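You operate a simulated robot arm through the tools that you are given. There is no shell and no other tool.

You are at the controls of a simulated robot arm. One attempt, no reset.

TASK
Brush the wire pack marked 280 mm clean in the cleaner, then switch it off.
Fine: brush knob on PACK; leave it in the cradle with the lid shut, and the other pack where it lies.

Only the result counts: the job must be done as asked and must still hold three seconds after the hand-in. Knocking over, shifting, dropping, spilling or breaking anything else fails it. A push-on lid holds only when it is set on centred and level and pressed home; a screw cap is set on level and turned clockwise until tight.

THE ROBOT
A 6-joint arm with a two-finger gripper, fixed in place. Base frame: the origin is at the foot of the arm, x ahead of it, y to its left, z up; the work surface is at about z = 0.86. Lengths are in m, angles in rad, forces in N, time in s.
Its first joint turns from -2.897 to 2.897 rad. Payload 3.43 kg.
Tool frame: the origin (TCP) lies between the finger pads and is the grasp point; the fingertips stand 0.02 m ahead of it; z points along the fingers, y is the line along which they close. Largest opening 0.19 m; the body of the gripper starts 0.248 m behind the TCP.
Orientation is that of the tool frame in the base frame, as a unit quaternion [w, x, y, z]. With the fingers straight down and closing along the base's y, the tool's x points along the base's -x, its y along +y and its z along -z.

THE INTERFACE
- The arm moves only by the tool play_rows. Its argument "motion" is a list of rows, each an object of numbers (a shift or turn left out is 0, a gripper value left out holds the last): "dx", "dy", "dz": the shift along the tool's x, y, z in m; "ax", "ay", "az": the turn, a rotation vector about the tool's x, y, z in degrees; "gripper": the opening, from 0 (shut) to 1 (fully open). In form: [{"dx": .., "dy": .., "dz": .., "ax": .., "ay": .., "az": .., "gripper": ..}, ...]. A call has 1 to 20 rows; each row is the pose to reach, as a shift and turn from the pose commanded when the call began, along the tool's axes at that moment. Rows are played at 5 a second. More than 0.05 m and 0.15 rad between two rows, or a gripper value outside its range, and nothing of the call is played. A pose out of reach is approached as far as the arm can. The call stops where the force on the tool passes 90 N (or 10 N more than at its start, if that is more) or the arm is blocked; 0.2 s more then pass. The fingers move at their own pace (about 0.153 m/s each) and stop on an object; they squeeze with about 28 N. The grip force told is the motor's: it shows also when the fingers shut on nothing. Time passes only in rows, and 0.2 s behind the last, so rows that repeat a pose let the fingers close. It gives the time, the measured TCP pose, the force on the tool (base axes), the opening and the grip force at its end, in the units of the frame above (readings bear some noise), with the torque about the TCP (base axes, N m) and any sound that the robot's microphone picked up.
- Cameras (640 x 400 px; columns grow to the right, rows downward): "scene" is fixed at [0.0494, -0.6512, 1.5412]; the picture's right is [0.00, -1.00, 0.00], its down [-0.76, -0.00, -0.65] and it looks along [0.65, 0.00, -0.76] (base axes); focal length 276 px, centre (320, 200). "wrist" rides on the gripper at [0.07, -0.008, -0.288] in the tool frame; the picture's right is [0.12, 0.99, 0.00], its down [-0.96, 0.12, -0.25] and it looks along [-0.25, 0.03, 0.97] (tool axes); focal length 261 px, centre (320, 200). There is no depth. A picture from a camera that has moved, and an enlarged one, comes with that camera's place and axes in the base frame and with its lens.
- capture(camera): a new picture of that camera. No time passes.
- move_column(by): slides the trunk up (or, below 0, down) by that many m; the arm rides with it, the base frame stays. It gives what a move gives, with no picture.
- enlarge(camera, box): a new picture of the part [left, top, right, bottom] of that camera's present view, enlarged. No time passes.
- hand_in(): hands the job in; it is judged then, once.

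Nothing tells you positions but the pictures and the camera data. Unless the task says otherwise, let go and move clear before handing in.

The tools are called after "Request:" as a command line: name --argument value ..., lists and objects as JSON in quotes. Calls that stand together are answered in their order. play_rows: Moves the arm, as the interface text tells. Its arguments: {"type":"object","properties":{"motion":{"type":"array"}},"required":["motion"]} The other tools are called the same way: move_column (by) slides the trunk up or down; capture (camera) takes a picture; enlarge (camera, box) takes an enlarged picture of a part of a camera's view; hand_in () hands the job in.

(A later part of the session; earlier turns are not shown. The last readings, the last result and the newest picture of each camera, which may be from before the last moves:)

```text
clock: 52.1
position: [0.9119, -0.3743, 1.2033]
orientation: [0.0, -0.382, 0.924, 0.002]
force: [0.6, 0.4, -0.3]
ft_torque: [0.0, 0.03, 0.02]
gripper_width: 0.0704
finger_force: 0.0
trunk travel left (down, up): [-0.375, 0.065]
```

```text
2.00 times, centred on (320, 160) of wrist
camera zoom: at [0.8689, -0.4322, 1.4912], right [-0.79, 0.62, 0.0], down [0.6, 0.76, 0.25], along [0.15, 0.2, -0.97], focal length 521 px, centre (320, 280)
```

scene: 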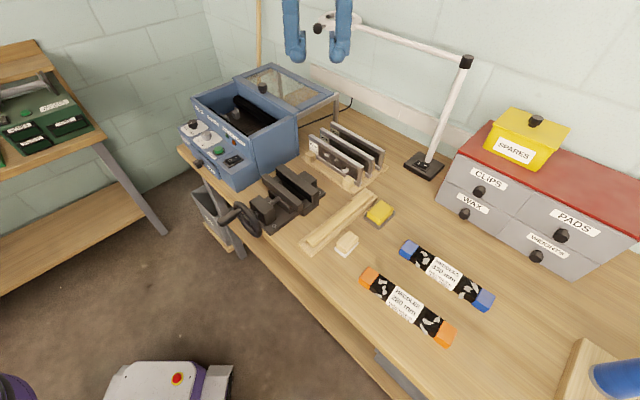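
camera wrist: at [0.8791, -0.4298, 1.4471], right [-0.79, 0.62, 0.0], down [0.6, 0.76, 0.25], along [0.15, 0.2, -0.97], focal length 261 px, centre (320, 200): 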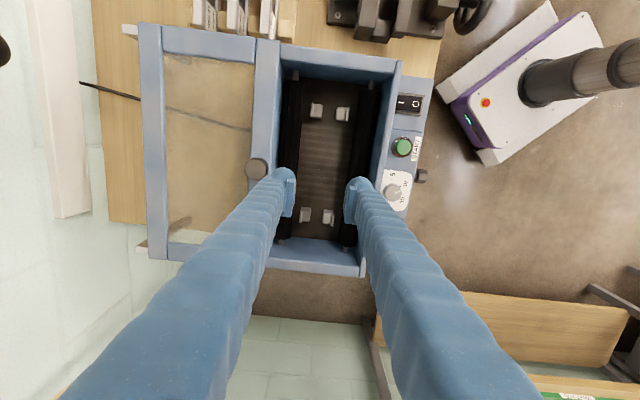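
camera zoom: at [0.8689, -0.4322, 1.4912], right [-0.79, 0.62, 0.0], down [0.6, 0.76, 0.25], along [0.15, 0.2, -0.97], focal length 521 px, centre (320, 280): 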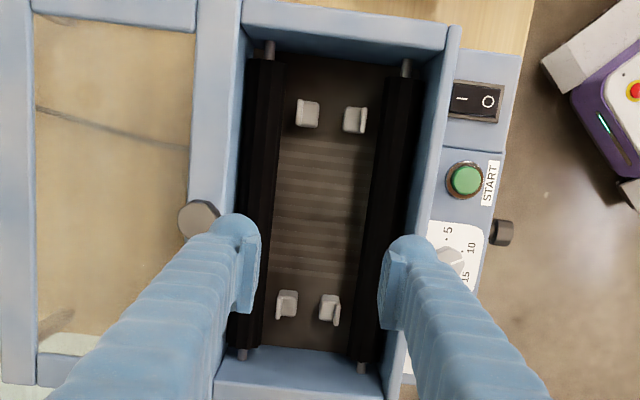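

The brushes and clips look undisturbed, and the tool is centred over the cradle here (0.912, -0.374). Going back to the pack.

Request:
play_rows --motion '[{"dx": 0.0458, "dy": 0.0055, "az": -0.24}, {"dx": 0.0915, "dy": 0.011, "az": -0.48}, {"dx": 0.1373, "dy": 0.0166, "az": -0.72}, {"dx": 0.183, "dy": 0.0221, "az": -0.96}, {"dx": 0.2288, "dy": 0.0276, "az": -1.2}, {"dx": 0.2745, "dy": 0.0331, "az": -1.45}, {"dx": 0.3203, "dy": 0.0386, "az": -1.69}, {"dx": 0.3661, "dy": 0.0441, "az": -1.93}, {"dx": 0.4118, "dy": 0.0497, "az": -2.17}, {"dx": 0.4576, "dy": 0.0552, "az": -2.41}, {"dx": 0.5033, "dy": 0.0607, "az": -2.65}, {"dx": 0.5491, "dy": 0.0662, "az": -2.89}, {"dx": 0.5949, "dy": 0.0717, "az": -3.13}, {"dx": 0.6406, "dy": 0.0772, "az": -3.38}, {"dx": 0.6864, "dy": 0.0828, "az": -3.62}, {"dx": 0.7321, "dy": 0.0883, "az": -3.86}, {"dx": 0.7779, "dy": 0.0938, "az": -4.1}, {"dx": 0.7779, "dy": 0.0938, "dz": 0.045, "az": -4.1}, {"dx": 0.7779, "dy": 0.0938, "dz": 0.09, "az": -4.1}, {"dx": 0.7779, "dy": 0.0938, "dz": 0.135, "az": -4.1}]'

Request:
enlarge --camera "wrist" --box '[230, 30, 410, 280]'

```text
clock: 56.3
position: [0.2948, -0.8586, 1.0681]
orientation: [0.0, -0.415, 0.91, 0.001]
force: [0.4, -0.2, 0.1]
ft_torque: [0.06, 0.01, -0.01]
gripper_width: 0.0705
finger_force: 0.1
trunk travel left (down, up): [-0.375, 0.065]
```

```text
1.60 times, centred on (320, 155) of wrist
camera zoom: at [0.2562, -0.9191, 1.3545], right [-0.83, 0.56, 0.0], down [0.54, 0.8, 0.25], along [0.14, 0.21, -0.97], focal length 417 px, centre (320, 272)
```

zoom: 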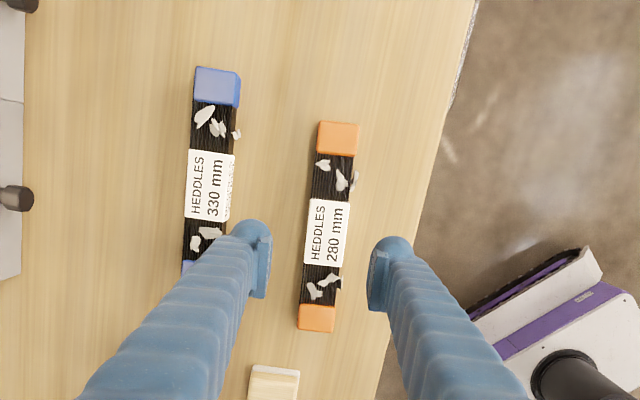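

The pack shifted a few millimetres when it slipped; correcting by (−4, +8.5 mm, −0.7°) and descending to a grip about 4 mm deeper than before.

Request:
play_rows --motion '[{"dx": -0.0036, "dy": 0.0085, "dz": 0.03, "az": -0.7}, {"dx": -0.0036, "dy": 0.0085, "dz": 0.07, "az": -0.7}, {"dx": -0.0036, "dy": 0.0085, "dz": 0.11, "az": -0.7}, {"dx": -0.0036, "dy": 0.0085, "dz": 0.145, "az": -0.7}, {"dx": -0.0036, "dy": 0.0085, "dz": 0.17, "az": -0.7}, {"dx": -0.0036, "dy": 0.0085, "dz": 0.182, "az": -0.7}]'

Request:
enlarge --camera "wrist" --box '[230, 30, 410, 280]'

```text
clock: 57.7
position: [0.2913, -0.8506, 0.8854]
orientation: [0.001, -0.421, 0.907, 0.001]
force: [0.3, 0.6, -0.3]
ft_torque: [0.04, 0.0, -0.01]
gripper_width: 0.0707
finger_force: 0.2
trunk travel left (down, up): [-0.375, 0.065]
```

```text
1.60 times, centred on (320, 155) of wrist
camera zoom: at [0.2525, -0.9106, 1.1724], right [-0.84, 0.55, 0.0], down [0.53, 0.81, 0.25], along [0.14, 0.21, -0.97], focal length 417 px, centre (320, 272)
```

zoom: 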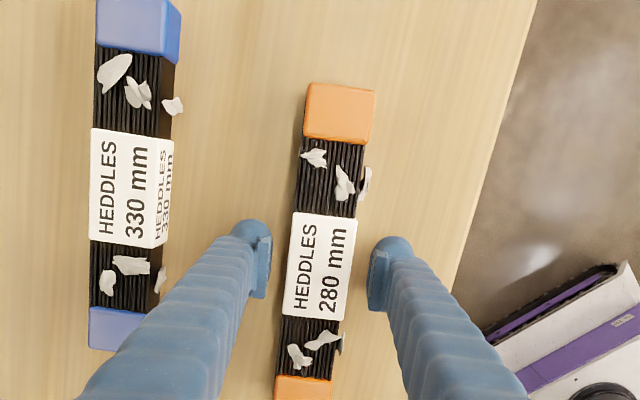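

Well centred. Closing, then a short test lift.

Request:
play_rows --motion '[{"gripper": 0.0}, {"gripper": 0.0}, {"gripper": 0.0}, {"dz": -0.004}, {"dz": -0.01}]'

Request:
enlarge --camera "wrist" --box '[230, 30, 410, 280]'

Request:
enlarge --camera "scene" --box '[350, 240, 480, 360]'

```text
clock: 58.9
position: [0.29, -0.8497, 0.8951]
orientation: [0.0, -0.421, 0.907, 0.002]
force: [-0.2, -0.3, -4.0]
ft_torque: [-0.01, -0.01, -0.03]
gripper_width: 0.0428
finger_force: 27.6
trunk travel left (down, up): [-0.375, 0.065]
```

```text
1.60 times, centred on (320, 155) of wrist
camera zoom: at [0.2522, -0.9109, 1.1828], right [-0.84, 0.55, 0.0], down [0.53, 0.81, 0.25], along [0.14, 0.21, -0.97], focal length 417 px, centre (320, 272)
```

zoom: 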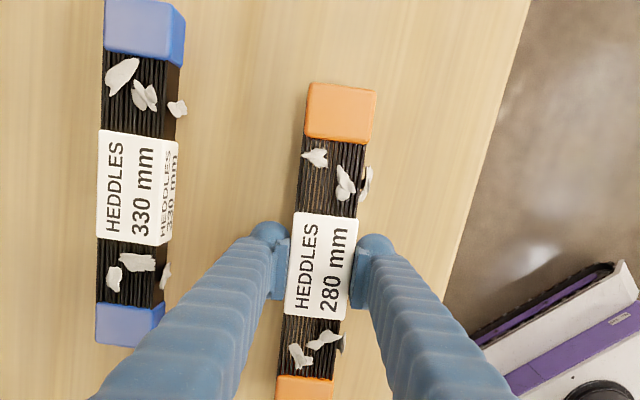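

```text
3.33 times, centred on (415, 300) of scene
camera zoom: at [0.0494, -0.6512, 1.5412], right [0.0, -1.0, 0.0], down [-0.76, 0.0, -0.65], along [0.65, 0.0, -0.76], focal length 920 px, centre (3, -133)
```

zoom: 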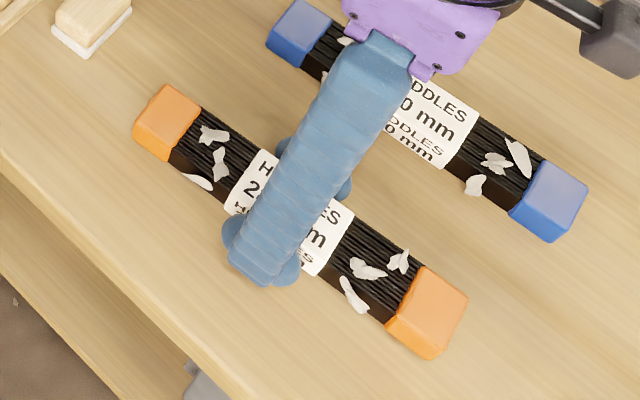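

It's holding: ~4 N of weight and the pack follows the tool. Lifting higher.

Request:
play_rows --motion '[{"dz": -0.02, "gripper": 0}, {"dz": -0.05}, {"dz": -0.085}, {"dz": -0.125}, {"dz": -0.165}, {"dz": -0.205}, {"dz": -0.245}, {"dz": -0.285}, {"dz": -0.305}]'

Request:
enlarge --camera "wrist" --box '[230, 30, 410, 280]'

Request:
capture --camera "scene"

```text
clock: 60.9
position: [0.2905, -0.851, 1.201]
orientation: [0.0, -0.421, 0.907, 0.001]
force: [-0.4, 1.5, -3.9]
ft_torque: [-0.03, 0.03, 0.03]
gripper_width: 0.0431
finger_force: 27.8
trunk travel left (down, up): [-0.375, 0.065]
```

```text
1.60 times, centred on (320, 155) of wrist
camera zoom: at [0.2524, -0.9119, 1.4878], right [-0.84, 0.55, 0.0], down [0.53, 0.81, 0.25], along [0.14, 0.21, -0.97], focal length 417 px, centre (320, 272)
```

zoom: 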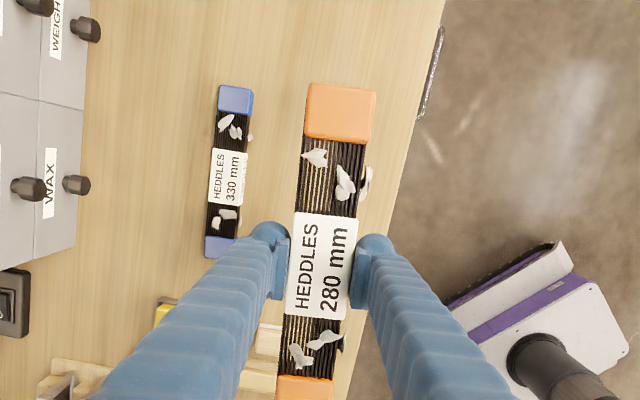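

```text
taken
```

scene: 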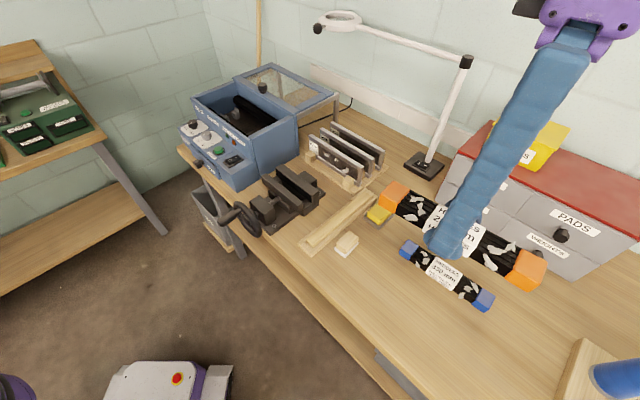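

The pack is held level and the blue pack is undisturbed. Carrying it smoothly over to the cradle at z 1.2.

Request:
play_rows --motion '[{"dx": -0.0153, "dy": -0.0033, "az": 0.096, "gripper": 0}, {"dx": -0.0421, "dy": -0.0092, "az": 0.264}, {"dx": -0.0765, "dy": -0.0167, "az": 0.48}, {"dx": -0.1186, "dy": -0.0259, "az": 0.744}, {"dx": -0.1645, "dy": -0.0359, "az": 1.032}, {"dx": -0.2104, "dy": -0.0459, "az": 1.32}, {"dx": -0.2563, "dy": -0.0559, "az": 1.608}, {"dx": -0.3023, "dy": -0.0659, "az": 1.896}, {"dx": -0.3482, "dy": -0.0759, "az": 2.184}, {"dx": -0.3941, "dy": -0.086, "az": 2.472}, {"dx": -0.44, "dy": -0.096, "az": 2.76}, {"dx": -0.4859, "dy": -0.106, "az": 3.048}, {"dx": -0.5318, "dy": -0.116, "az": 3.336}, {"dx": -0.5777, "dy": -0.126, "az": 3.624}, {"dx": -0.6198, "dy": -0.1352, "az": 3.888}, {"dx": -0.6581, "dy": -0.1435, "az": 4.128}, {"dx": -0.6925, "dy": -0.151, "az": 4.344}, {"dx": -0.7231, "dy": -0.1577, "az": 4.536}, {"dx": -0.7499, "dy": -0.1636, "az": 4.704}, {"dx": -0.7652, "dy": -0.1669, "az": 4.8}]'

Request:
enlarge --camera "wrist" --box '[220, 20, 420, 280]'

Request:
capture --camera "scene"

```text
clock: 65.1
position: [0.913, -0.3736, 1.2012]
orientation: [0.0, -0.383, 0.924, 0.0]
force: [0.7, 0.0, -3.7]
ft_torque: [-0.01, 0.02, -0.01]
gripper_width: 0.0433
finger_force: 28.0
trunk travel left (down, up): [-0.375, 0.065]
```

```text
1.54 times, centred on (320, 150) of wrist
camera zoom: at [0.8698, -0.4303, 1.4889], right [-0.79, 0.62, 0.0], down [0.6, 0.76, 0.25], along [0.15, 0.2, -0.97], focal length 401 px, centre (320, 277)
```

zoom: 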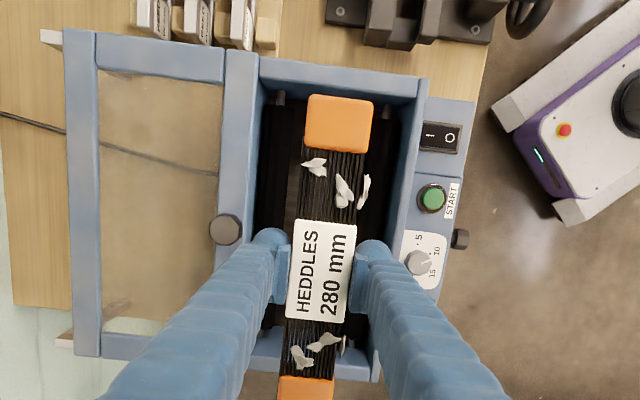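

```text
taken
```

scene: 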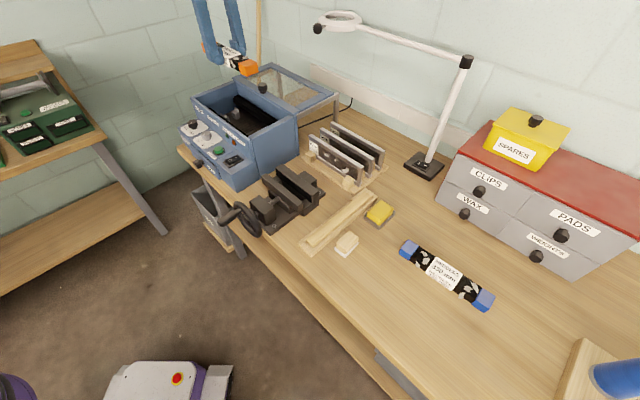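

Positioned over the hopper with the pack level and centred. Lowering in stages.

Request:
play_rows --motion '[{"dz": 0.02, "gripper": 0}, {"dz": 0.05}, {"dz": 0.085}, {"dz": 0.12}, {"dz": 0.15}, {"dz": 0.17}]'

Request:
enlarge --camera "wrist" --box '[220, 20, 420, 280]'

Request:
enlarge --camera "scene" --box '[190, 50, 320, 160]'

```text
clock: 66.5
position: [0.9143, -0.3724, 1.0322]
orientation: [0.0, -0.383, 0.924, 0.001]
force: [0.2, 0.2, -3.8]
ft_torque: [0.01, 0.01, 0.01]
gripper_width: 0.0431
finger_force: 27.1
trunk travel left (down, up): [-0.375, 0.065]
```

```text
1.54 times, centred on (320, 150) of wrist
camera zoom: at [0.8707, -0.4303, 1.3192], right [-0.79, 0.62, 0.0], down [0.6, 0.76, 0.25], along [0.15, 0.2, -0.97], focal length 401 px, centre (320, 277)
```

zoom: 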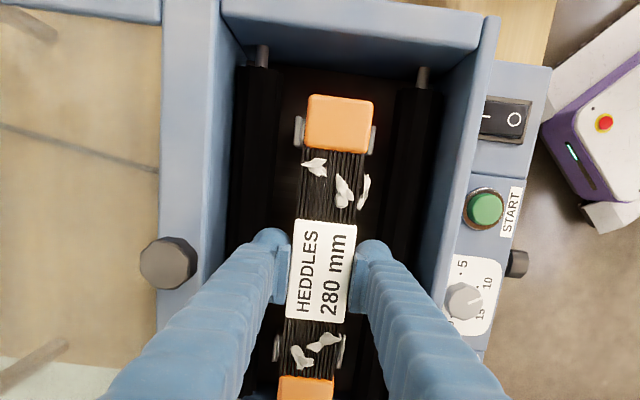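

```text
3.64 times, centred on (255, 105) of scene
camera zoom: at [0.0494, -0.6512, 1.5412], right [0.0, -1.0, 0.0], down [-0.76, 0.0, -0.65], along [0.65, 0.0, -0.76], focal length 1004 px, centre (556, 546)
```

zoom: 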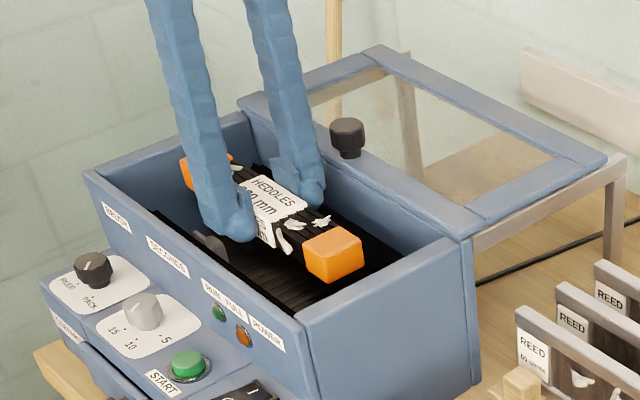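

The caps line up between the tabs (within ~2 mm both ways). Lowering to just above where the fingers meet the brushes.

Request:
play_rows --motion '[{"dz": 0.012, "gripper": 0}, {"dz": 0.024}, {"dz": 0.032}, {"dz": 0.036}]'

Request:
enlarge --camera "wrist" --box '[220, 20, 420, 280]'

```text
clock: 67.5
position: [0.9128, -0.3726, 0.9947]
orientation: [0.001, -0.383, 0.924, 0.001]
force: [0.8, -0.2, -4.1]
ft_torque: [0.06, 0.0, 0.03]
gripper_width: 0.0431
finger_force: 27.7
trunk travel left (down, up): [-0.375, 0.065]
```

```text
1.54 times, centred on (320, 150) of wrist
camera zoom: at [0.8695, -0.4306, 1.2829], right [-0.79, 0.62, 0.0], down [0.6, 0.76, 0.25], along [0.15, 0.2, -0.97], focal length 401 px, centre (320, 277)
```

zoom: 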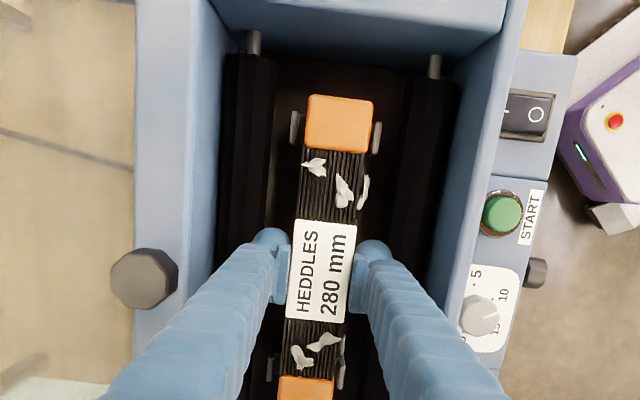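

Still no contact. Easing down 2 mm at a time.

Request:
play_rows --motion '[{"dz": 0.002, "gripper": 0}]'

Request:
play_rows --motion '[{"dz": 0.002, "gripper": 0}]'

Request:
play_rows --motion '[{"dz": 0.002, "gripper": 0}]'

```text
clock: 67.9
position: [0.9124, -0.373, 0.9933]
orientation: [0.0, -0.383, 0.924, 0.001]
force: [0.7, 0.0, -0.4]
ft_torque: [0.1, 0.2, -0.02]
gripper_width: 0.0432
finger_force: 27.7
trunk travel left (down, up): [-0.375, 0.065]
```

```text
clock: 68.3
position: [0.9137, -0.3732, 0.9943]
orientation: [0.0, -0.383, 0.924, 0.001]
force: [1.8, -1.7, 9.4]
ft_torque: [-0.05, -0.01, 0.01]
gripper_width: 0.043
finger_force: 28.8
trunk travel left (down, up): [-0.375, 0.065]
```

```text
clock: 68.7
position: [0.9129, -0.3743, 0.9937]
orientation: [0.001, -0.383, 0.924, -0.001]
force: [6.5, -5.3, 22.8]
ft_torque: [0.29, 0.22, -0.03]
gripper_width: 0.0429
finger_force: 27.8
trunk travel left (down, up): [-0.375, 0.065]
```

Contact with the brushes begins at z≈0.9935, as predicted. I'll back off 2 mm and open just a couple of millimetres so the pack settles straight down between the tabs.

Request:
play_rows --motion '[{"dz": -0.007, "gripper": 0}, {"dz": -0.007, "gripper": 0}]'

Request:
play_rows --motion '[{"gripper": 0.25}, {"gripper": 0.25}, {"gripper": 0.25}]'

Request:
enlarge --camera "wrist" --box '[220, 20, 420, 280]'

Request:
enlarge --camera "scene" --box '[190, 50, 320, 160]'

```text
clock: 69.3
position: [0.9137, -0.3727, 0.9926]
orientation: [-0.001, -0.382, 0.924, 0.003]
force: [12.7, -8.3, -15.3]
ft_torque: [-0.51, -0.58, -0.01]
gripper_width: 0.0425
finger_force: 28.0
trunk travel left (down, up): [-0.375, 0.065]
```

```text
clock: 70.1
position: [0.9141, -0.3741, 0.9938]
orientation: [-0.001, -0.382, 0.924, 0.003]
force: [9.1, -6.1, -28.0]
ft_torque: [-0.14, -0.11, -0.04]
gripper_width: 0.0431
finger_force: 0.0
trunk travel left (down, up): [-0.375, 0.065]
```

```text
1.54 times, centred on (320, 150) of wrist
camera zoom: at [0.8708, -0.4314, 1.2806], right [-0.79, 0.62, 0.01], down [0.6, 0.76, 0.25], along [0.15, 0.2, -0.97], focal length 401 px, centre (320, 277)
```

zoom: 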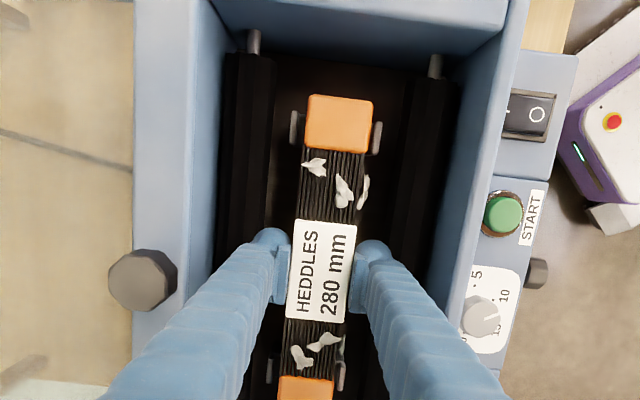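

```text
3.64 times, centred on (255, 105) of scene
camera zoom: at [0.0494, -0.6512, 1.5412], right [0.0, -1.0, 0.0], down [-0.76, 0.0, -0.65], along [0.65, 0.0, -0.76], focal length 1004 px, centre (556, 546)
```

zoom: 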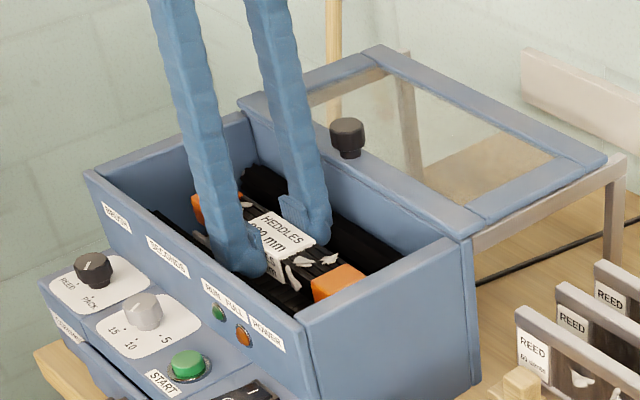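

The fingers are lightly wedged between brush and pack, still pinching it. With the jaws told to open, I'll rise a millimetre or two at a time until the pack comes free.

Request:
play_rows --motion '[{"dz": -0.002, "gripper": 0.25}, {"dz": -0.002, "gripper": 0.25}]'

Request:
enlarge --camera "scene" --box '[190, 50, 320, 160]'

```text
clock: 70.7
position: [0.9129, -0.3734, 0.9992]
orientation: [-0.001, -0.382, 0.924, 0.001]
force: [-2.7, -1.5, 8.8]
ft_torque: [0.23, 0.46, 0.07]
gripper_width: 0.0484
finger_force: 1.0
trunk travel left (down, up): [-0.375, 0.065]
```

```text
3.64 times, centred on (255, 105) of scene
camera zoom: at [0.0494, -0.6512, 1.5412], right [0.0, -1.0, 0.0], down [-0.76, 0.0, -0.65], along [0.65, 0.0, -0.76], focal length 1004 px, centre (556, 546)
```

zoom: 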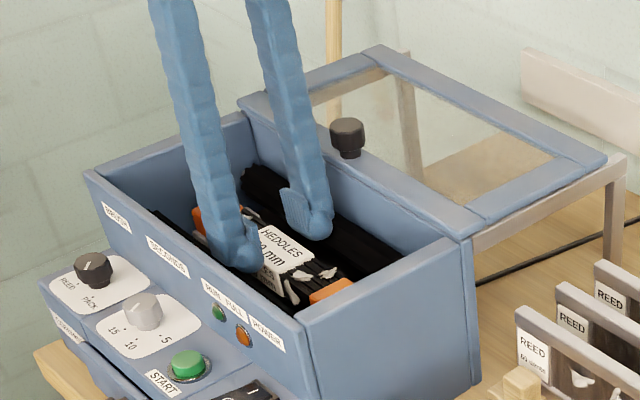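

The pack has settled down into the cradle. Lifting out to inspect it.

Request:
play_rows --motion '[{"dz": -0.01, "gripper": 0.25}, {"dz": -0.03}, {"dz": -0.07}, {"dz": -0.11}, {"dz": -0.15}, {"dz": -0.19}, {"dz": -0.21, "gripper": 0.6}]'

Request:
enlarge --camera "wrist" --box '[220, 50, 420, 260]'

Request:
enlarge --camera "scene" --box '[205, 75, 305, 145]'

```text
clock: 72.3
position: [0.913, -0.3753, 1.2088]
orientation: [0.0, -0.383, 0.924, 0.001]
force: [-0.1, -0.2, -0.3]
ft_torque: [0.01, 0.01, -0.02]
gripper_width: 0.114
finger_force: 0.0
trunk travel left (down, up): [-0.375, 0.065]
```

```text
1.90 times, centred on (320, 155) of wrist
camera zoom: at [0.8692, -0.431, 1.496], right [-0.79, 0.62, 0.0], down [0.6, 0.76, 0.25], along [0.15, 0.2, -0.97], focal length 496 px, centre (320, 286)
```

zoom: 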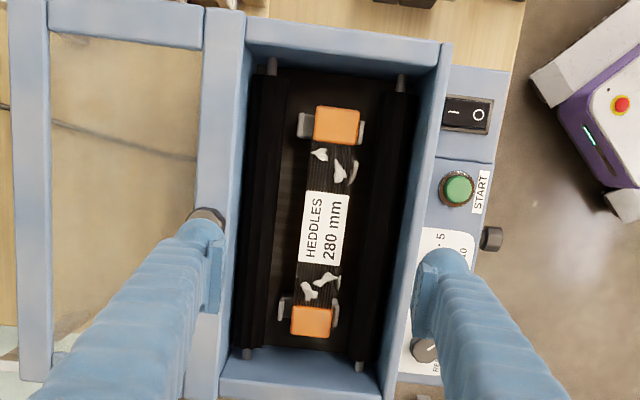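

```text
5.71 times, centred on (255, 110) of scene
camera zoom: at [0.0494, -0.6512, 1.5412], right [0.0, -1.0, 0.0], down [-0.76, 0.0, -0.65], along [0.65, 0.0, -0.76], focal length 1578 px, centre (691, 714)
```

zoom: 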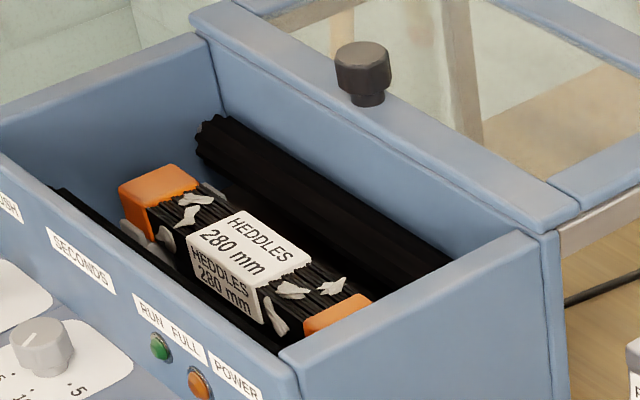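

Request:
enlarge --camera "wrist" --box '[295, 90, 355, 140]'

Request:
enlarge --camera "wrist" --box '[285, 185, 345, 235]'

Request:
enlarge --camera "scene" --box '[218, 95, 258, 125]'

Request:
enlarge --camera "scene" --box '[245, 105, 285, 135]'

```text
8.00 times, centred on (325, 115) of wrist
camera zoom: at [0.8692, -0.431, 1.496], right [-0.79, 0.62, 0.0], down [0.6, 0.76, 0.25], along [0.15, 0.2, -0.97], focal length 2085 px, centre (280, 880)
```

zoom: 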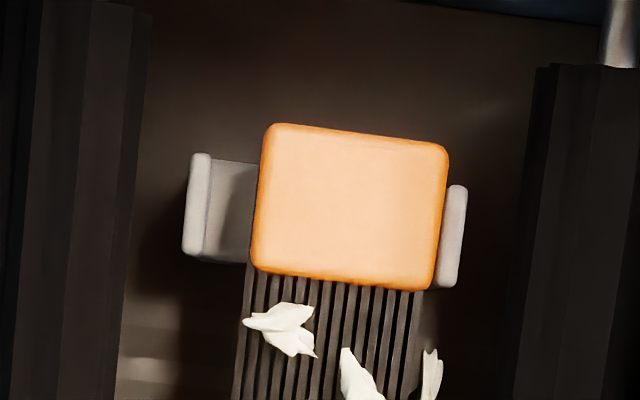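

```text
8.00 times, centred on (315, 210) of wrist
camera zoom: at [0.8692, -0.431, 1.496], right [-0.79, 0.62, 0.0], down [0.6, 0.76, 0.25], along [0.15, 0.2, -0.97], focal length 2085 px, centre (360, 120)
```

zoom: 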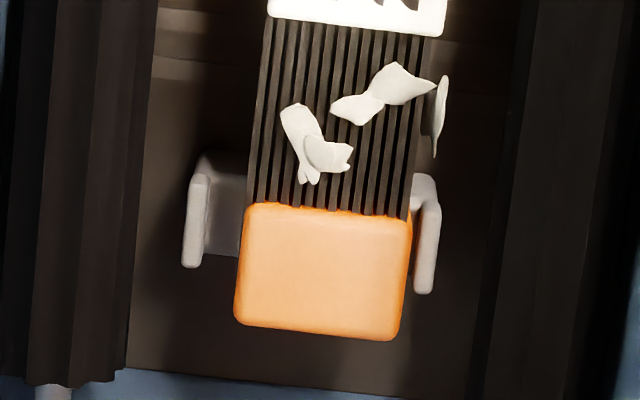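

```text
13.33 times, centred on (238, 110) of scene
camera zoom: at [0.0494, -0.6512, 1.5412], right [0.0, -1.0, 0.0], down [-0.76, 0.0, -0.65], along [0.65, 0.0, -0.76], focal length 3682 px, centre (1413, 1400)
```

zoom: 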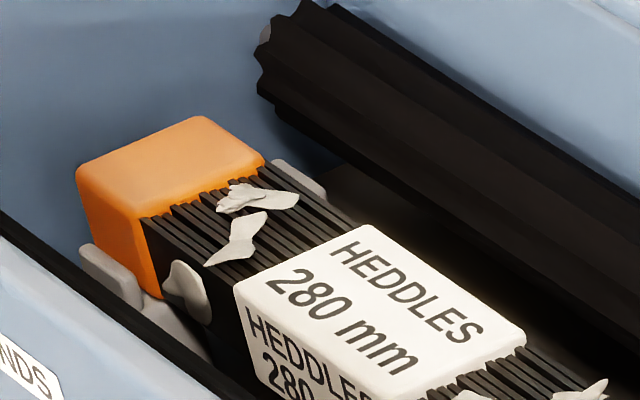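

```text
13.33 times, centred on (265, 120) of scene
camera zoom: at [0.0494, -0.6512, 1.5412], right [0.0, -1.0, 0.0], down [-0.76, 0.0, -0.65], along [0.65, 0.0, -0.76], focal length 3682 px, centre (1053, 1267)
```

zoom: 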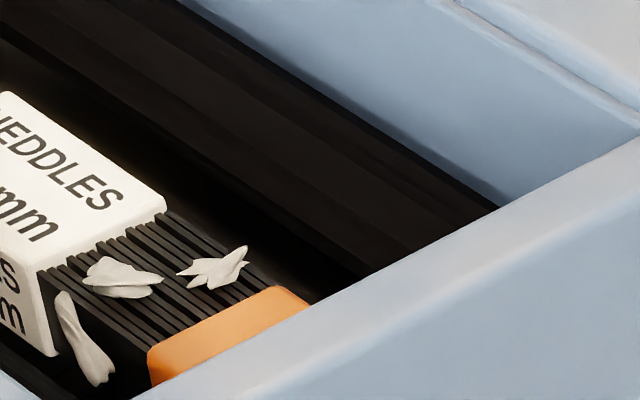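

The pack is seated between the tabs. Next the lid: its knob is near (0.986, -0.448), about 1.08 m out, so I'll test whether the arm reaches above it.

Request:
play_rows --motion '[{"dy": -0.035, "gripper": 0.6}, {"dy": -0.07}, {"dy": -0.103}, {"dy": -0.103}]'

Request:
capture --camera "wrist"

Request:
enlarge --camera "scene" --box '[180, 30, 360, 170]'

```text
clock: 73.3
position: [0.918, -0.4156, 1.2007]
orientation: [0.0, -0.384, 0.923, 0.0]
force: [-1.2, 0.3, 0.7]
ft_torque: [-0.16, -0.1, -0.02]
gripper_width: 0.1143
finger_force: 0.1
out of reach, approached as far as the arm can: row 1, 2, 3, 4
trunk travel left (down, up): [-0.375, 0.065]
```

```text
taken
camera wrist: at [0.8742, -0.4715, 1.488], right [-0.79, 0.62, 0.0], down [0.6, 0.76, 0.25], along [0.15, 0.2, -0.97], focal length 261 px, centre (320, 200)
```

wrist: 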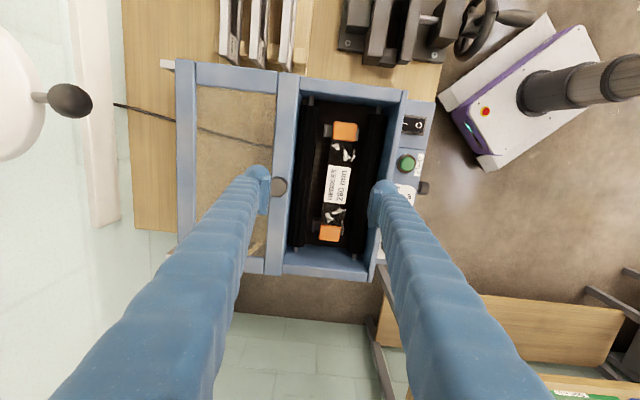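

```text
2.86 times, centred on (270, 100) of scene
camera zoom: at [0.0494, -0.6512, 1.5412], right [0.0, -1.0, 0.0], down [-0.76, 0.0, -0.65], along [0.65, 0.0, -0.76], focal length 789 px, centre (463, 486)
```

zoom: 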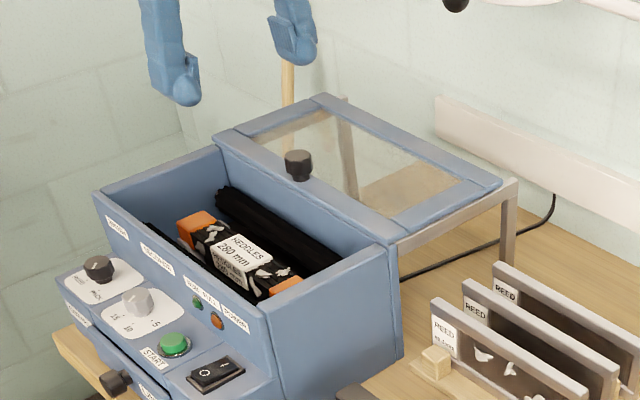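

Straight down the arm stops at 1.01 m radius, so I'll need to tilt the tool outward to reach the knob. First, precise geometry of the lid knob.

Request:
enlarge --camera "wrist" --box '[255, 165, 305, 205]'

Request:
enlarge --camera "scene" --box '[245, 75, 285, 105]'

Request:
enlarge --camera "wrist" --box '[160, 50, 420, 290]'

```text
10.00 times, centred on (280, 185) of wrist
camera zoom: at [0.8742, -0.4715, 1.488], right [-0.79, 0.62, 0.0], down [0.6, 0.76, 0.25], along [0.15, 0.2, -0.97], focal length 2606 px, centre (720, 350)
```

zoom: 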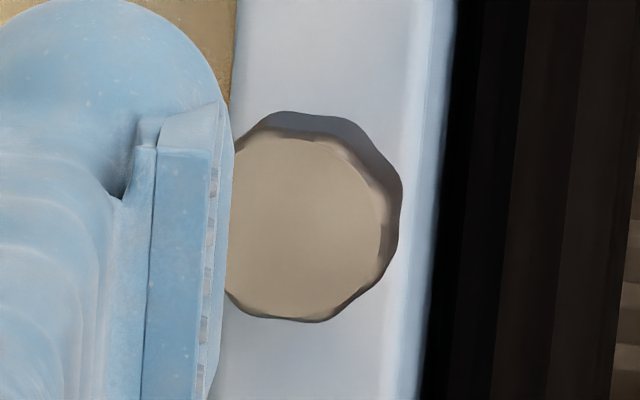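

```text
13.33 times, centred on (265, 90) of scene
camera zoom: at [0.0494, -0.6512, 1.5412], right [0.0, -1.0, 0.0], down [-0.76, 0.0, -0.65], along [0.65, 0.0, -0.76], focal length 3682 px, centre (1053, 1667)
```

zoom: 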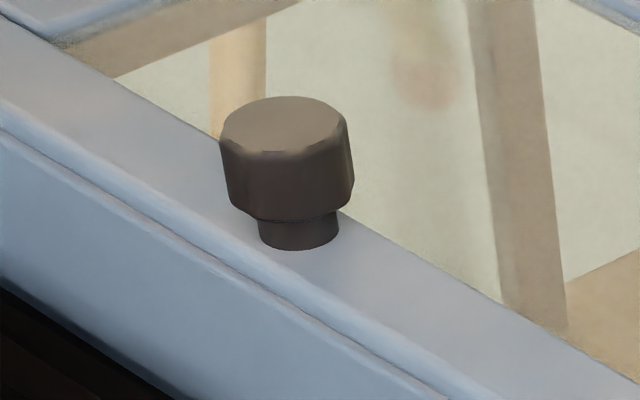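

```text
1.67 times, centred on (290, 170) of wrist
camera zoom: at [0.8742, -0.4715, 1.488], right [-0.79, 0.62, 0.0], down [0.6, 0.76, 0.25], along [0.15, 0.2, -0.97], focal length 434 px, centre (370, 250)
```

zoom: 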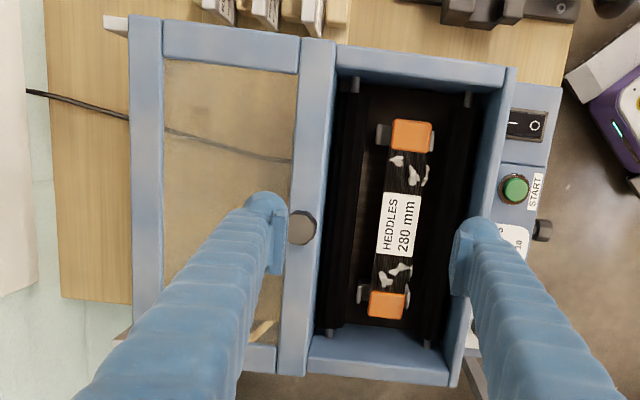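

Knob top is at about z 1.07, lid surface ~1.042, knob ~3.4 cm across at roughly B=1.011, L=0.378. I'll return to a comfortable pose, then rotate so the jaws close along the cleaner's length, ready to tilt outward.

Request:
play_rows --motion '[{"dy": 0.04}, {"dy": 0.08}, {"dy": 0.103}]'

```text
clock: 74.1
position: [0.8464, -0.3442, 1.1975]
orientation: [0.001, -0.383, 0.924, 0.002]
force: [0.0, -1.1, -0.2]
ft_torque: [0.26, 0.06, 0.0]
gripper_width: 0.1142
finger_force: 0.1
trunk travel left (down, up): [-0.375, 0.065]
```

Request:
play_rows --motion '[{"az": 7.5, "gripper": 0.37}, {"az": 15}, {"az": 22.5}, {"az": 30}, {"az": 37.5}, {"az": 45}, {"az": 52.5}, {"az": 60}, {"az": 67.5}, {"az": 75}, {"az": 82.5}, {"az": 90}, {"az": 90}]'

Request:
play_rows --motion '[{"ay": -5}, {"ay": -10}, {"ay": -16}, {"ay": -16}]'

Request:
capture --camera "wrist"

Request:
capture --camera "scene"

```text
clock: 76.9
position: [0.8461, -0.342, 1.1973]
orientation: [-0.001, 0.385, 0.923, 0.001]
force: [-0.5, -0.6, -0.3]
ft_torque: [-0.01, 0.01, -0.02]
gripper_width: 0.0702
finger_force: 0.0
trunk travel left (down, up): [-0.375, 0.065]
```

```text
clock: 77.9
position: [0.8453, -0.3421, 1.1962]
orientation: [0.128, 0.379, 0.915, -0.052]
force: [0.9, 0.6, 0.5]
ft_torque: [-0.06, 0.07, -0.04]
gripper_width: 0.0704
finger_force: 0.0
trunk travel left (down, up): [-0.375, 0.065]
```

```text
taken
camera wrist: at [0.7371, -0.2449, 1.454], right [0.62, 0.78, -0.03], down [0.69, -0.52, 0.5], along [0.38, -0.33, -0.86], focal length 261 px, centre (320, 200)
```

wrist: 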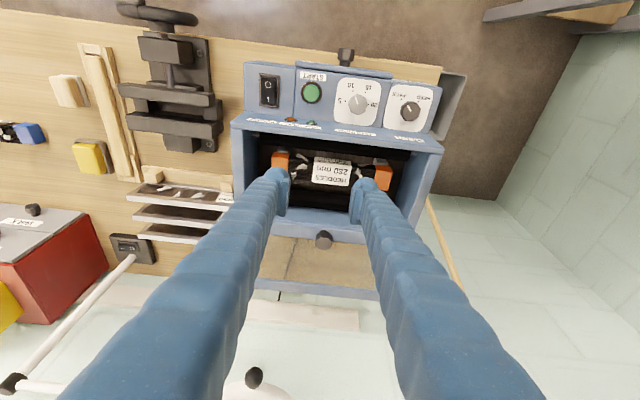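

```text
taken
```

scene: 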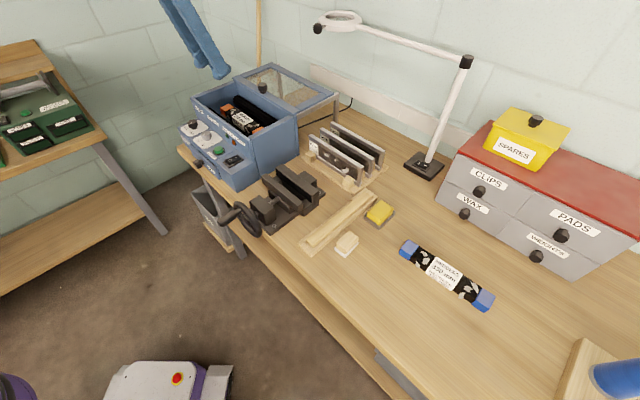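

The tilt points the fingers outward as intended. Moving out above the lid knob now at z≈1.12.

Request:
play_rows --motion '[{"dx": -0.0288, "dy": 0.0044, "dz": 0.0241}, {"dx": -0.0575, "dy": 0.0089, "dz": 0.0481}, {"dx": -0.0863, "dy": 0.0133, "dz": 0.0722}, {"dx": -0.115, "dy": 0.0178, "dz": 0.0962}, {"dx": -0.1438, "dy": 0.0222, "dz": 0.1203}, {"dx": -0.1438, "dy": 0.0222, "dz": 0.1203}]'

Request:
capture --camera "wrist"

Request:
enlarge --camera "scene" --box '[190, 30, 350, 160]'

```text
clock: 79.3
position: [0.9814, -0.4482, 1.1246]
orientation: [0.129, 0.379, 0.915, -0.052]
force: [-0.6, -0.2, 0.1]
ft_torque: [0.05, -0.05, 0.03]
gripper_width: 0.0706
finger_force: 0.0
trunk travel left (down, up): [-0.375, 0.065]
```

```text
taken
camera wrist: at [0.871, -0.3518, 1.3813], right [0.62, 0.78, -0.03], down [0.69, -0.53, 0.5], along [0.38, -0.33, -0.86], focal length 261 px, centre (320, 200)
```

wrist: 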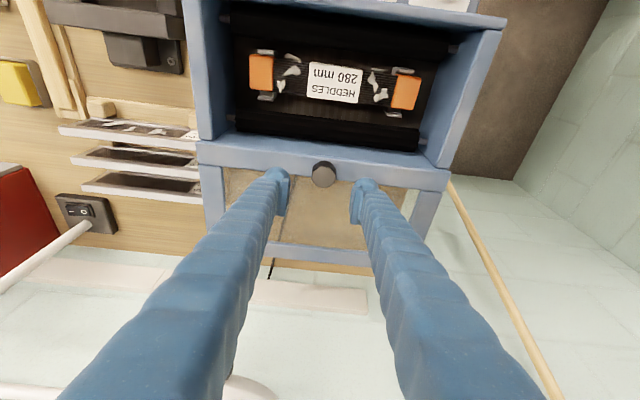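

```text
3.08 times, centred on (270, 95) of scene
camera zoom: at [0.0494, -0.6512, 1.5412], right [0.0, -1.0, 0.0], down [-0.76, 0.0, -0.65], along [0.65, 0.0, -0.76], focal length 850 px, centre (474, 523)
```

zoom: 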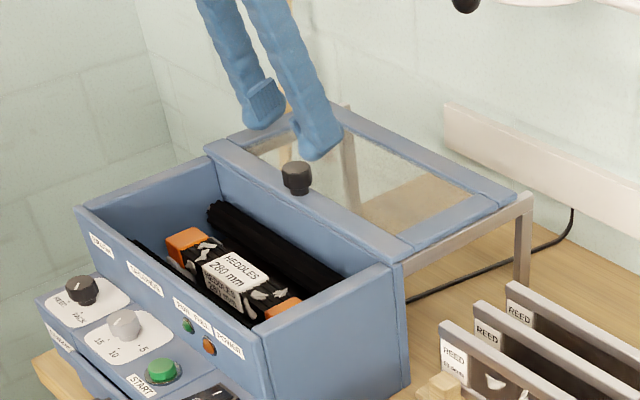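

Reached. Zooming to align on the knob.

Request:
enlarge --camera "wrist" --box '[270, 130, 370, 230]'

```text
4.00 times, centred on (320, 180) of wrist
camera zoom: at [0.871, -0.3518, 1.3813], right [0.62, 0.78, -0.03], down [0.69, -0.53, 0.5], along [0.38, -0.33, -0.86], focal length 1043 px, centre (320, 280)
```

zoom: 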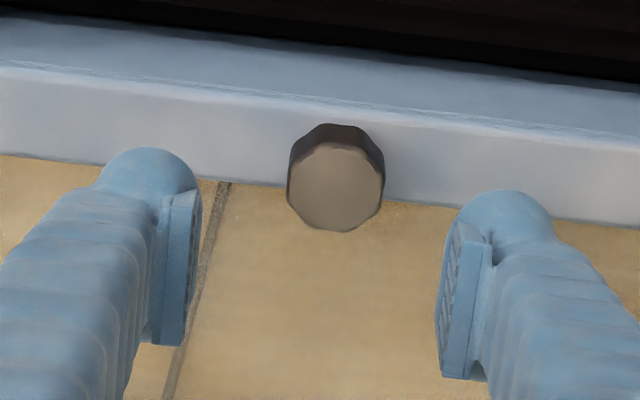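

The knob is centred under the TCP. Descending vertically in steps, watching for contact with the lid.

Request:
play_rows --motion '[{"dx": 0.0041, "dy": 0.0018, "dz": 0.0144}, {"dx": 0.0083, "dy": 0.0018, "dz": 0.0288}, {"dx": 0.0118, "dy": 0.0018, "dz": 0.0413}, {"dx": 0.0137, "dy": 0.0018, "dz": 0.0476}]'

Request:
enlarge --camera "wrist" --box '[270, 130, 370, 230]'

Request:
enlarge --camera "scene" --box '[230, 60, 300, 115]'

```text
clock: 80.3
position: [0.9839, -0.4461, 1.0707]
orientation: [0.128, 0.379, 0.915, -0.052]
force: [0.8, 1.0, -0.1]
ft_torque: [-0.03, 0.0, 0.01]
gripper_width: 0.0702
finger_force: 0.0
trunk travel left (down, up): [-0.375, 0.065]
```

```text
4.00 times, centred on (320, 180) of wrist
camera zoom: at [0.8741, -0.3494, 1.3286], right [0.62, 0.78, -0.03], down [0.69, -0.53, 0.5], along [0.38, -0.33, -0.86], focal length 1043 px, centre (320, 280)
```

zoom: 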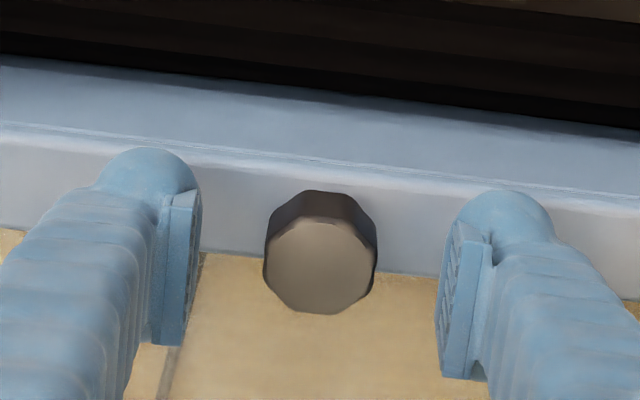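

```text
7.27 times, centred on (265, 88) of scene
camera zoom: at [0.0494, -0.6512, 1.5412], right [0.0, -1.0, 0.0], down [-0.76, 0.0, -0.65], along [0.65, 0.0, -0.76], focal length 2008 px, centre (720, 1018)
```

zoom: 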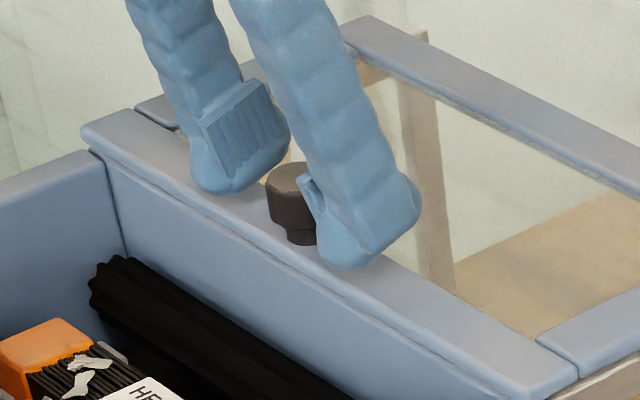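

Jaws straddle the knob with its top level with the pads. A few millimetres lower, then check force.

Request:
play_rows --motion '[{"dx": 0.0007, "dz": 0.0024}, {"dx": 0.0014, "dz": 0.0048}]'

```text
clock: 80.9
position: [0.9835, -0.4447, 1.0667]
orientation: [0.128, 0.379, 0.915, -0.052]
force: [-0.7, -0.2, -0.3]
ft_torque: [0.01, -0.01, 0.01]
gripper_width: 0.0701
finger_force: 0.1
trunk travel left (down, up): [-0.375, 0.065]
```

Request:
play_rows --motion '[{"dx": 0.0007, "dz": 0.0024}, {"dx": 0.0011, "dz": 0.0038}]'

Request:
enlarge --camera "scene" --box '[230, 60, 300, 115]'

```text
clock: 81.5
position: [0.9834, -0.4455, 1.064]
orientation: [0.128, 0.379, 0.915, -0.053]
force: [-0.9, 1.0, 5.1]
ft_torque: [-0.11, 0.19, -0.04]
gripper_width: 0.0702
finger_force: 0.3
trunk travel left (down, up): [-0.375, 0.065]
```

```text
7.27 times, centred on (265, 88) of scene
camera zoom: at [0.0494, -0.6512, 1.5412], right [0.0, -1.0, 0.0], down [-0.76, 0.0, -0.65], along [0.65, 0.0, -0.76], focal length 2008 px, centre (720, 1018)
```

zoom: 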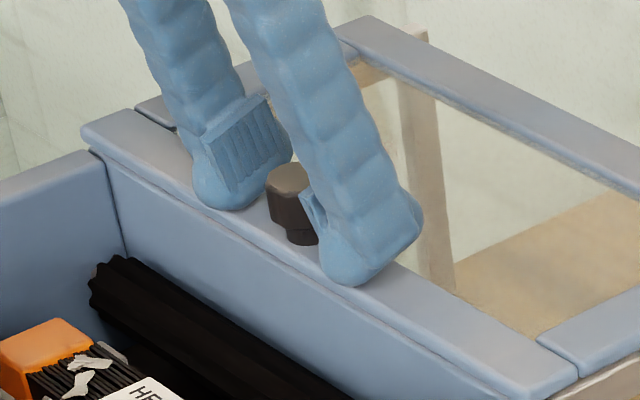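

Light touch on the lid (5 N) at z 1.064; I'll come up 1.5 mm and close on the knob.

Request:
play_rows --motion '[{"dx": -0.0005, "dz": -0.0018}, {"dx": -0.0005, "dz": -0.0018, "gripper": 0}, {"dx": -0.0005, "dz": -0.0018, "gripper": 0}, {"dx": -0.0005, "dz": -0.0018, "gripper": 0}]'

Request:
enlarge --camera "wrist" --box '[270, 130, 370, 230]'

Request:
enlarge --camera "scene" --box '[230, 60, 300, 115]'

```text
clock: 82.5
position: [0.9822, -0.4462, 1.0637]
orientation: [0.128, 0.379, 0.915, -0.052]
force: [-3.6, -1.1, -1.0]
ft_torque: [-0.04, 0.01, 0.01]
gripper_width: 0.0315
finger_force: 45.0
trunk travel left (down, up): [-0.375, 0.065]
```

```text
4.00 times, centred on (320, 180) of wrist
camera zoom: at [0.8737, -0.3493, 1.322], right [0.62, 0.78, -0.03], down [0.69, -0.53, 0.5], along [0.38, -0.33, -0.86], focal length 1043 px, centre (320, 280)
```

zoom: 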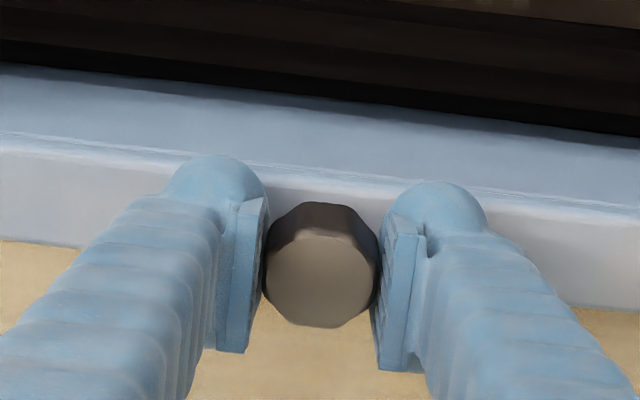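

```text
7.27 times, centred on (265, 88) of scene
camera zoom: at [0.0494, -0.6512, 1.5412], right [0.0, -1.0, 0.0], down [-0.76, 0.0, -0.65], along [0.65, 0.0, -0.76], focal length 2008 px, centre (720, 1018)
```

zoom: 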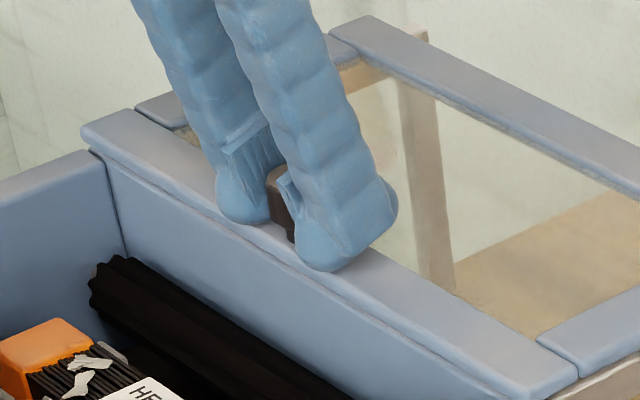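

Knob gripped. Sliding the lid forward 2 cm as a test.

Request:
play_rows --motion '[{"dx": 0.0048, "dz": -0.0014, "gripper": 0}, {"dx": 0.0096, "dz": -0.0028}, {"dx": 0.0144, "dz": -0.0041}, {"dx": 0.0192, "dz": -0.0055}]'

Request:
enlarge --camera "scene" --box '[190, 40, 340, 160]'

```text
clock: 83.5
position: [0.9695, -0.4316, 1.0656]
orientation: [0.128, 0.379, 0.915, -0.052]
force: [-2.3, -0.6, -1.9]
ft_torque: [-0.37, -0.35, -0.05]
gripper_width: 0.0315
finger_force: 45.0
trunk travel left (down, up): [-0.375, 0.065]
```

```text
3.33 times, centred on (265, 100) of scene
camera zoom: at [0.0494, -0.6512, 1.5412], right [0.0, -1.0, 0.0], down [-0.76, 0.0, -0.65], along [0.65, 0.0, -0.76], focal length 920 px, centre (503, 533)
```

zoom: 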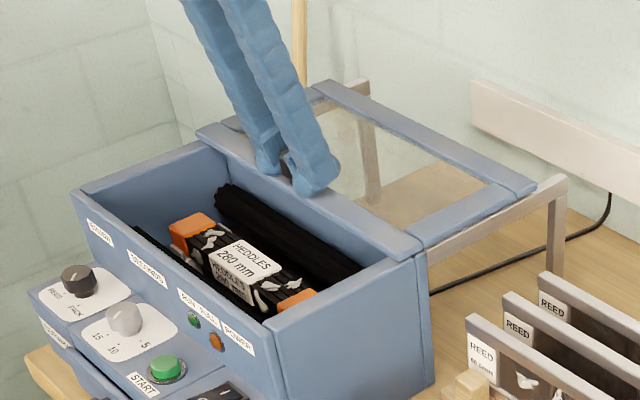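

The lid slides easily. Continuing forward another 12 cm.

Request:
play_rows --motion '[{"dx": 0.0096, "dz": -0.0026, "gripper": 0}, {"dx": 0.0192, "dz": -0.0053}, {"dx": 0.0288, "dz": -0.008}, {"dx": 0.0385, "dz": -0.0108}, {"dx": 0.0481, "dz": -0.0135}, {"dx": 0.0577, "dz": -0.0163}, {"dx": 0.0673, "dz": -0.019}, {"dx": 0.0769, "dz": -0.0218}, {"dx": 0.0865, "dz": -0.0246}, {"dx": 0.0961, "dz": -0.0273}, {"dx": 0.1057, "dz": -0.0301}, {"dx": 0.1154, "dz": -0.0328}]'

Request:
enlarge --camera "scene" --box '[180, 40, 340, 160]'

Request:
capture --camera "wrist"

```text
clock: 86.1
position: [0.8846, -0.3468, 1.0639]
orientation: [0.127, 0.379, 0.915, -0.052]
force: [-3.9, -3.0, -4.2]
ft_torque: [-0.1, 0.02, -0.07]
gripper_width: 0.0318
finger_force: 45.1
trunk travel left (down, up): [-0.375, 0.065]
```

```text
3.33 times, centred on (260, 100) of scene
camera zoom: at [0.0494, -0.6512, 1.5412], right [0.0, -1.0, 0.0], down [-0.76, 0.0, -0.65], along [0.65, 0.0, -0.76], focal length 920 px, centre (520, 533)
```

zoom: 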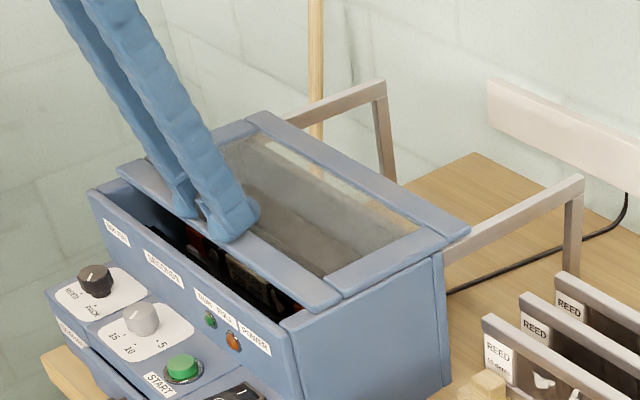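

```text
taken
camera wrist: at [0.7745, -0.2502, 1.3221], right [0.62, 0.78, -0.03], down [0.69, -0.52, 0.5], along [0.38, -0.33, -0.87], focal length 261 px, centre (320, 200)
```

wrist: 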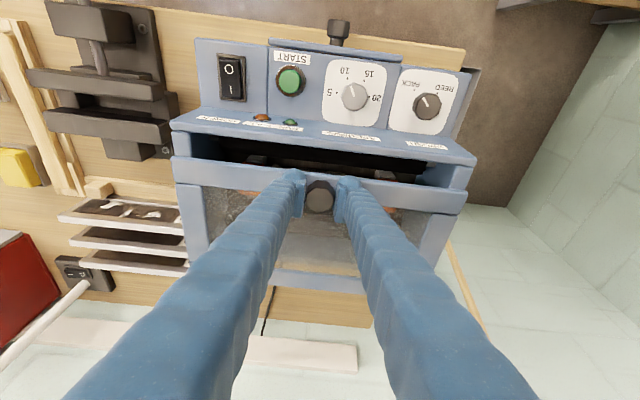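

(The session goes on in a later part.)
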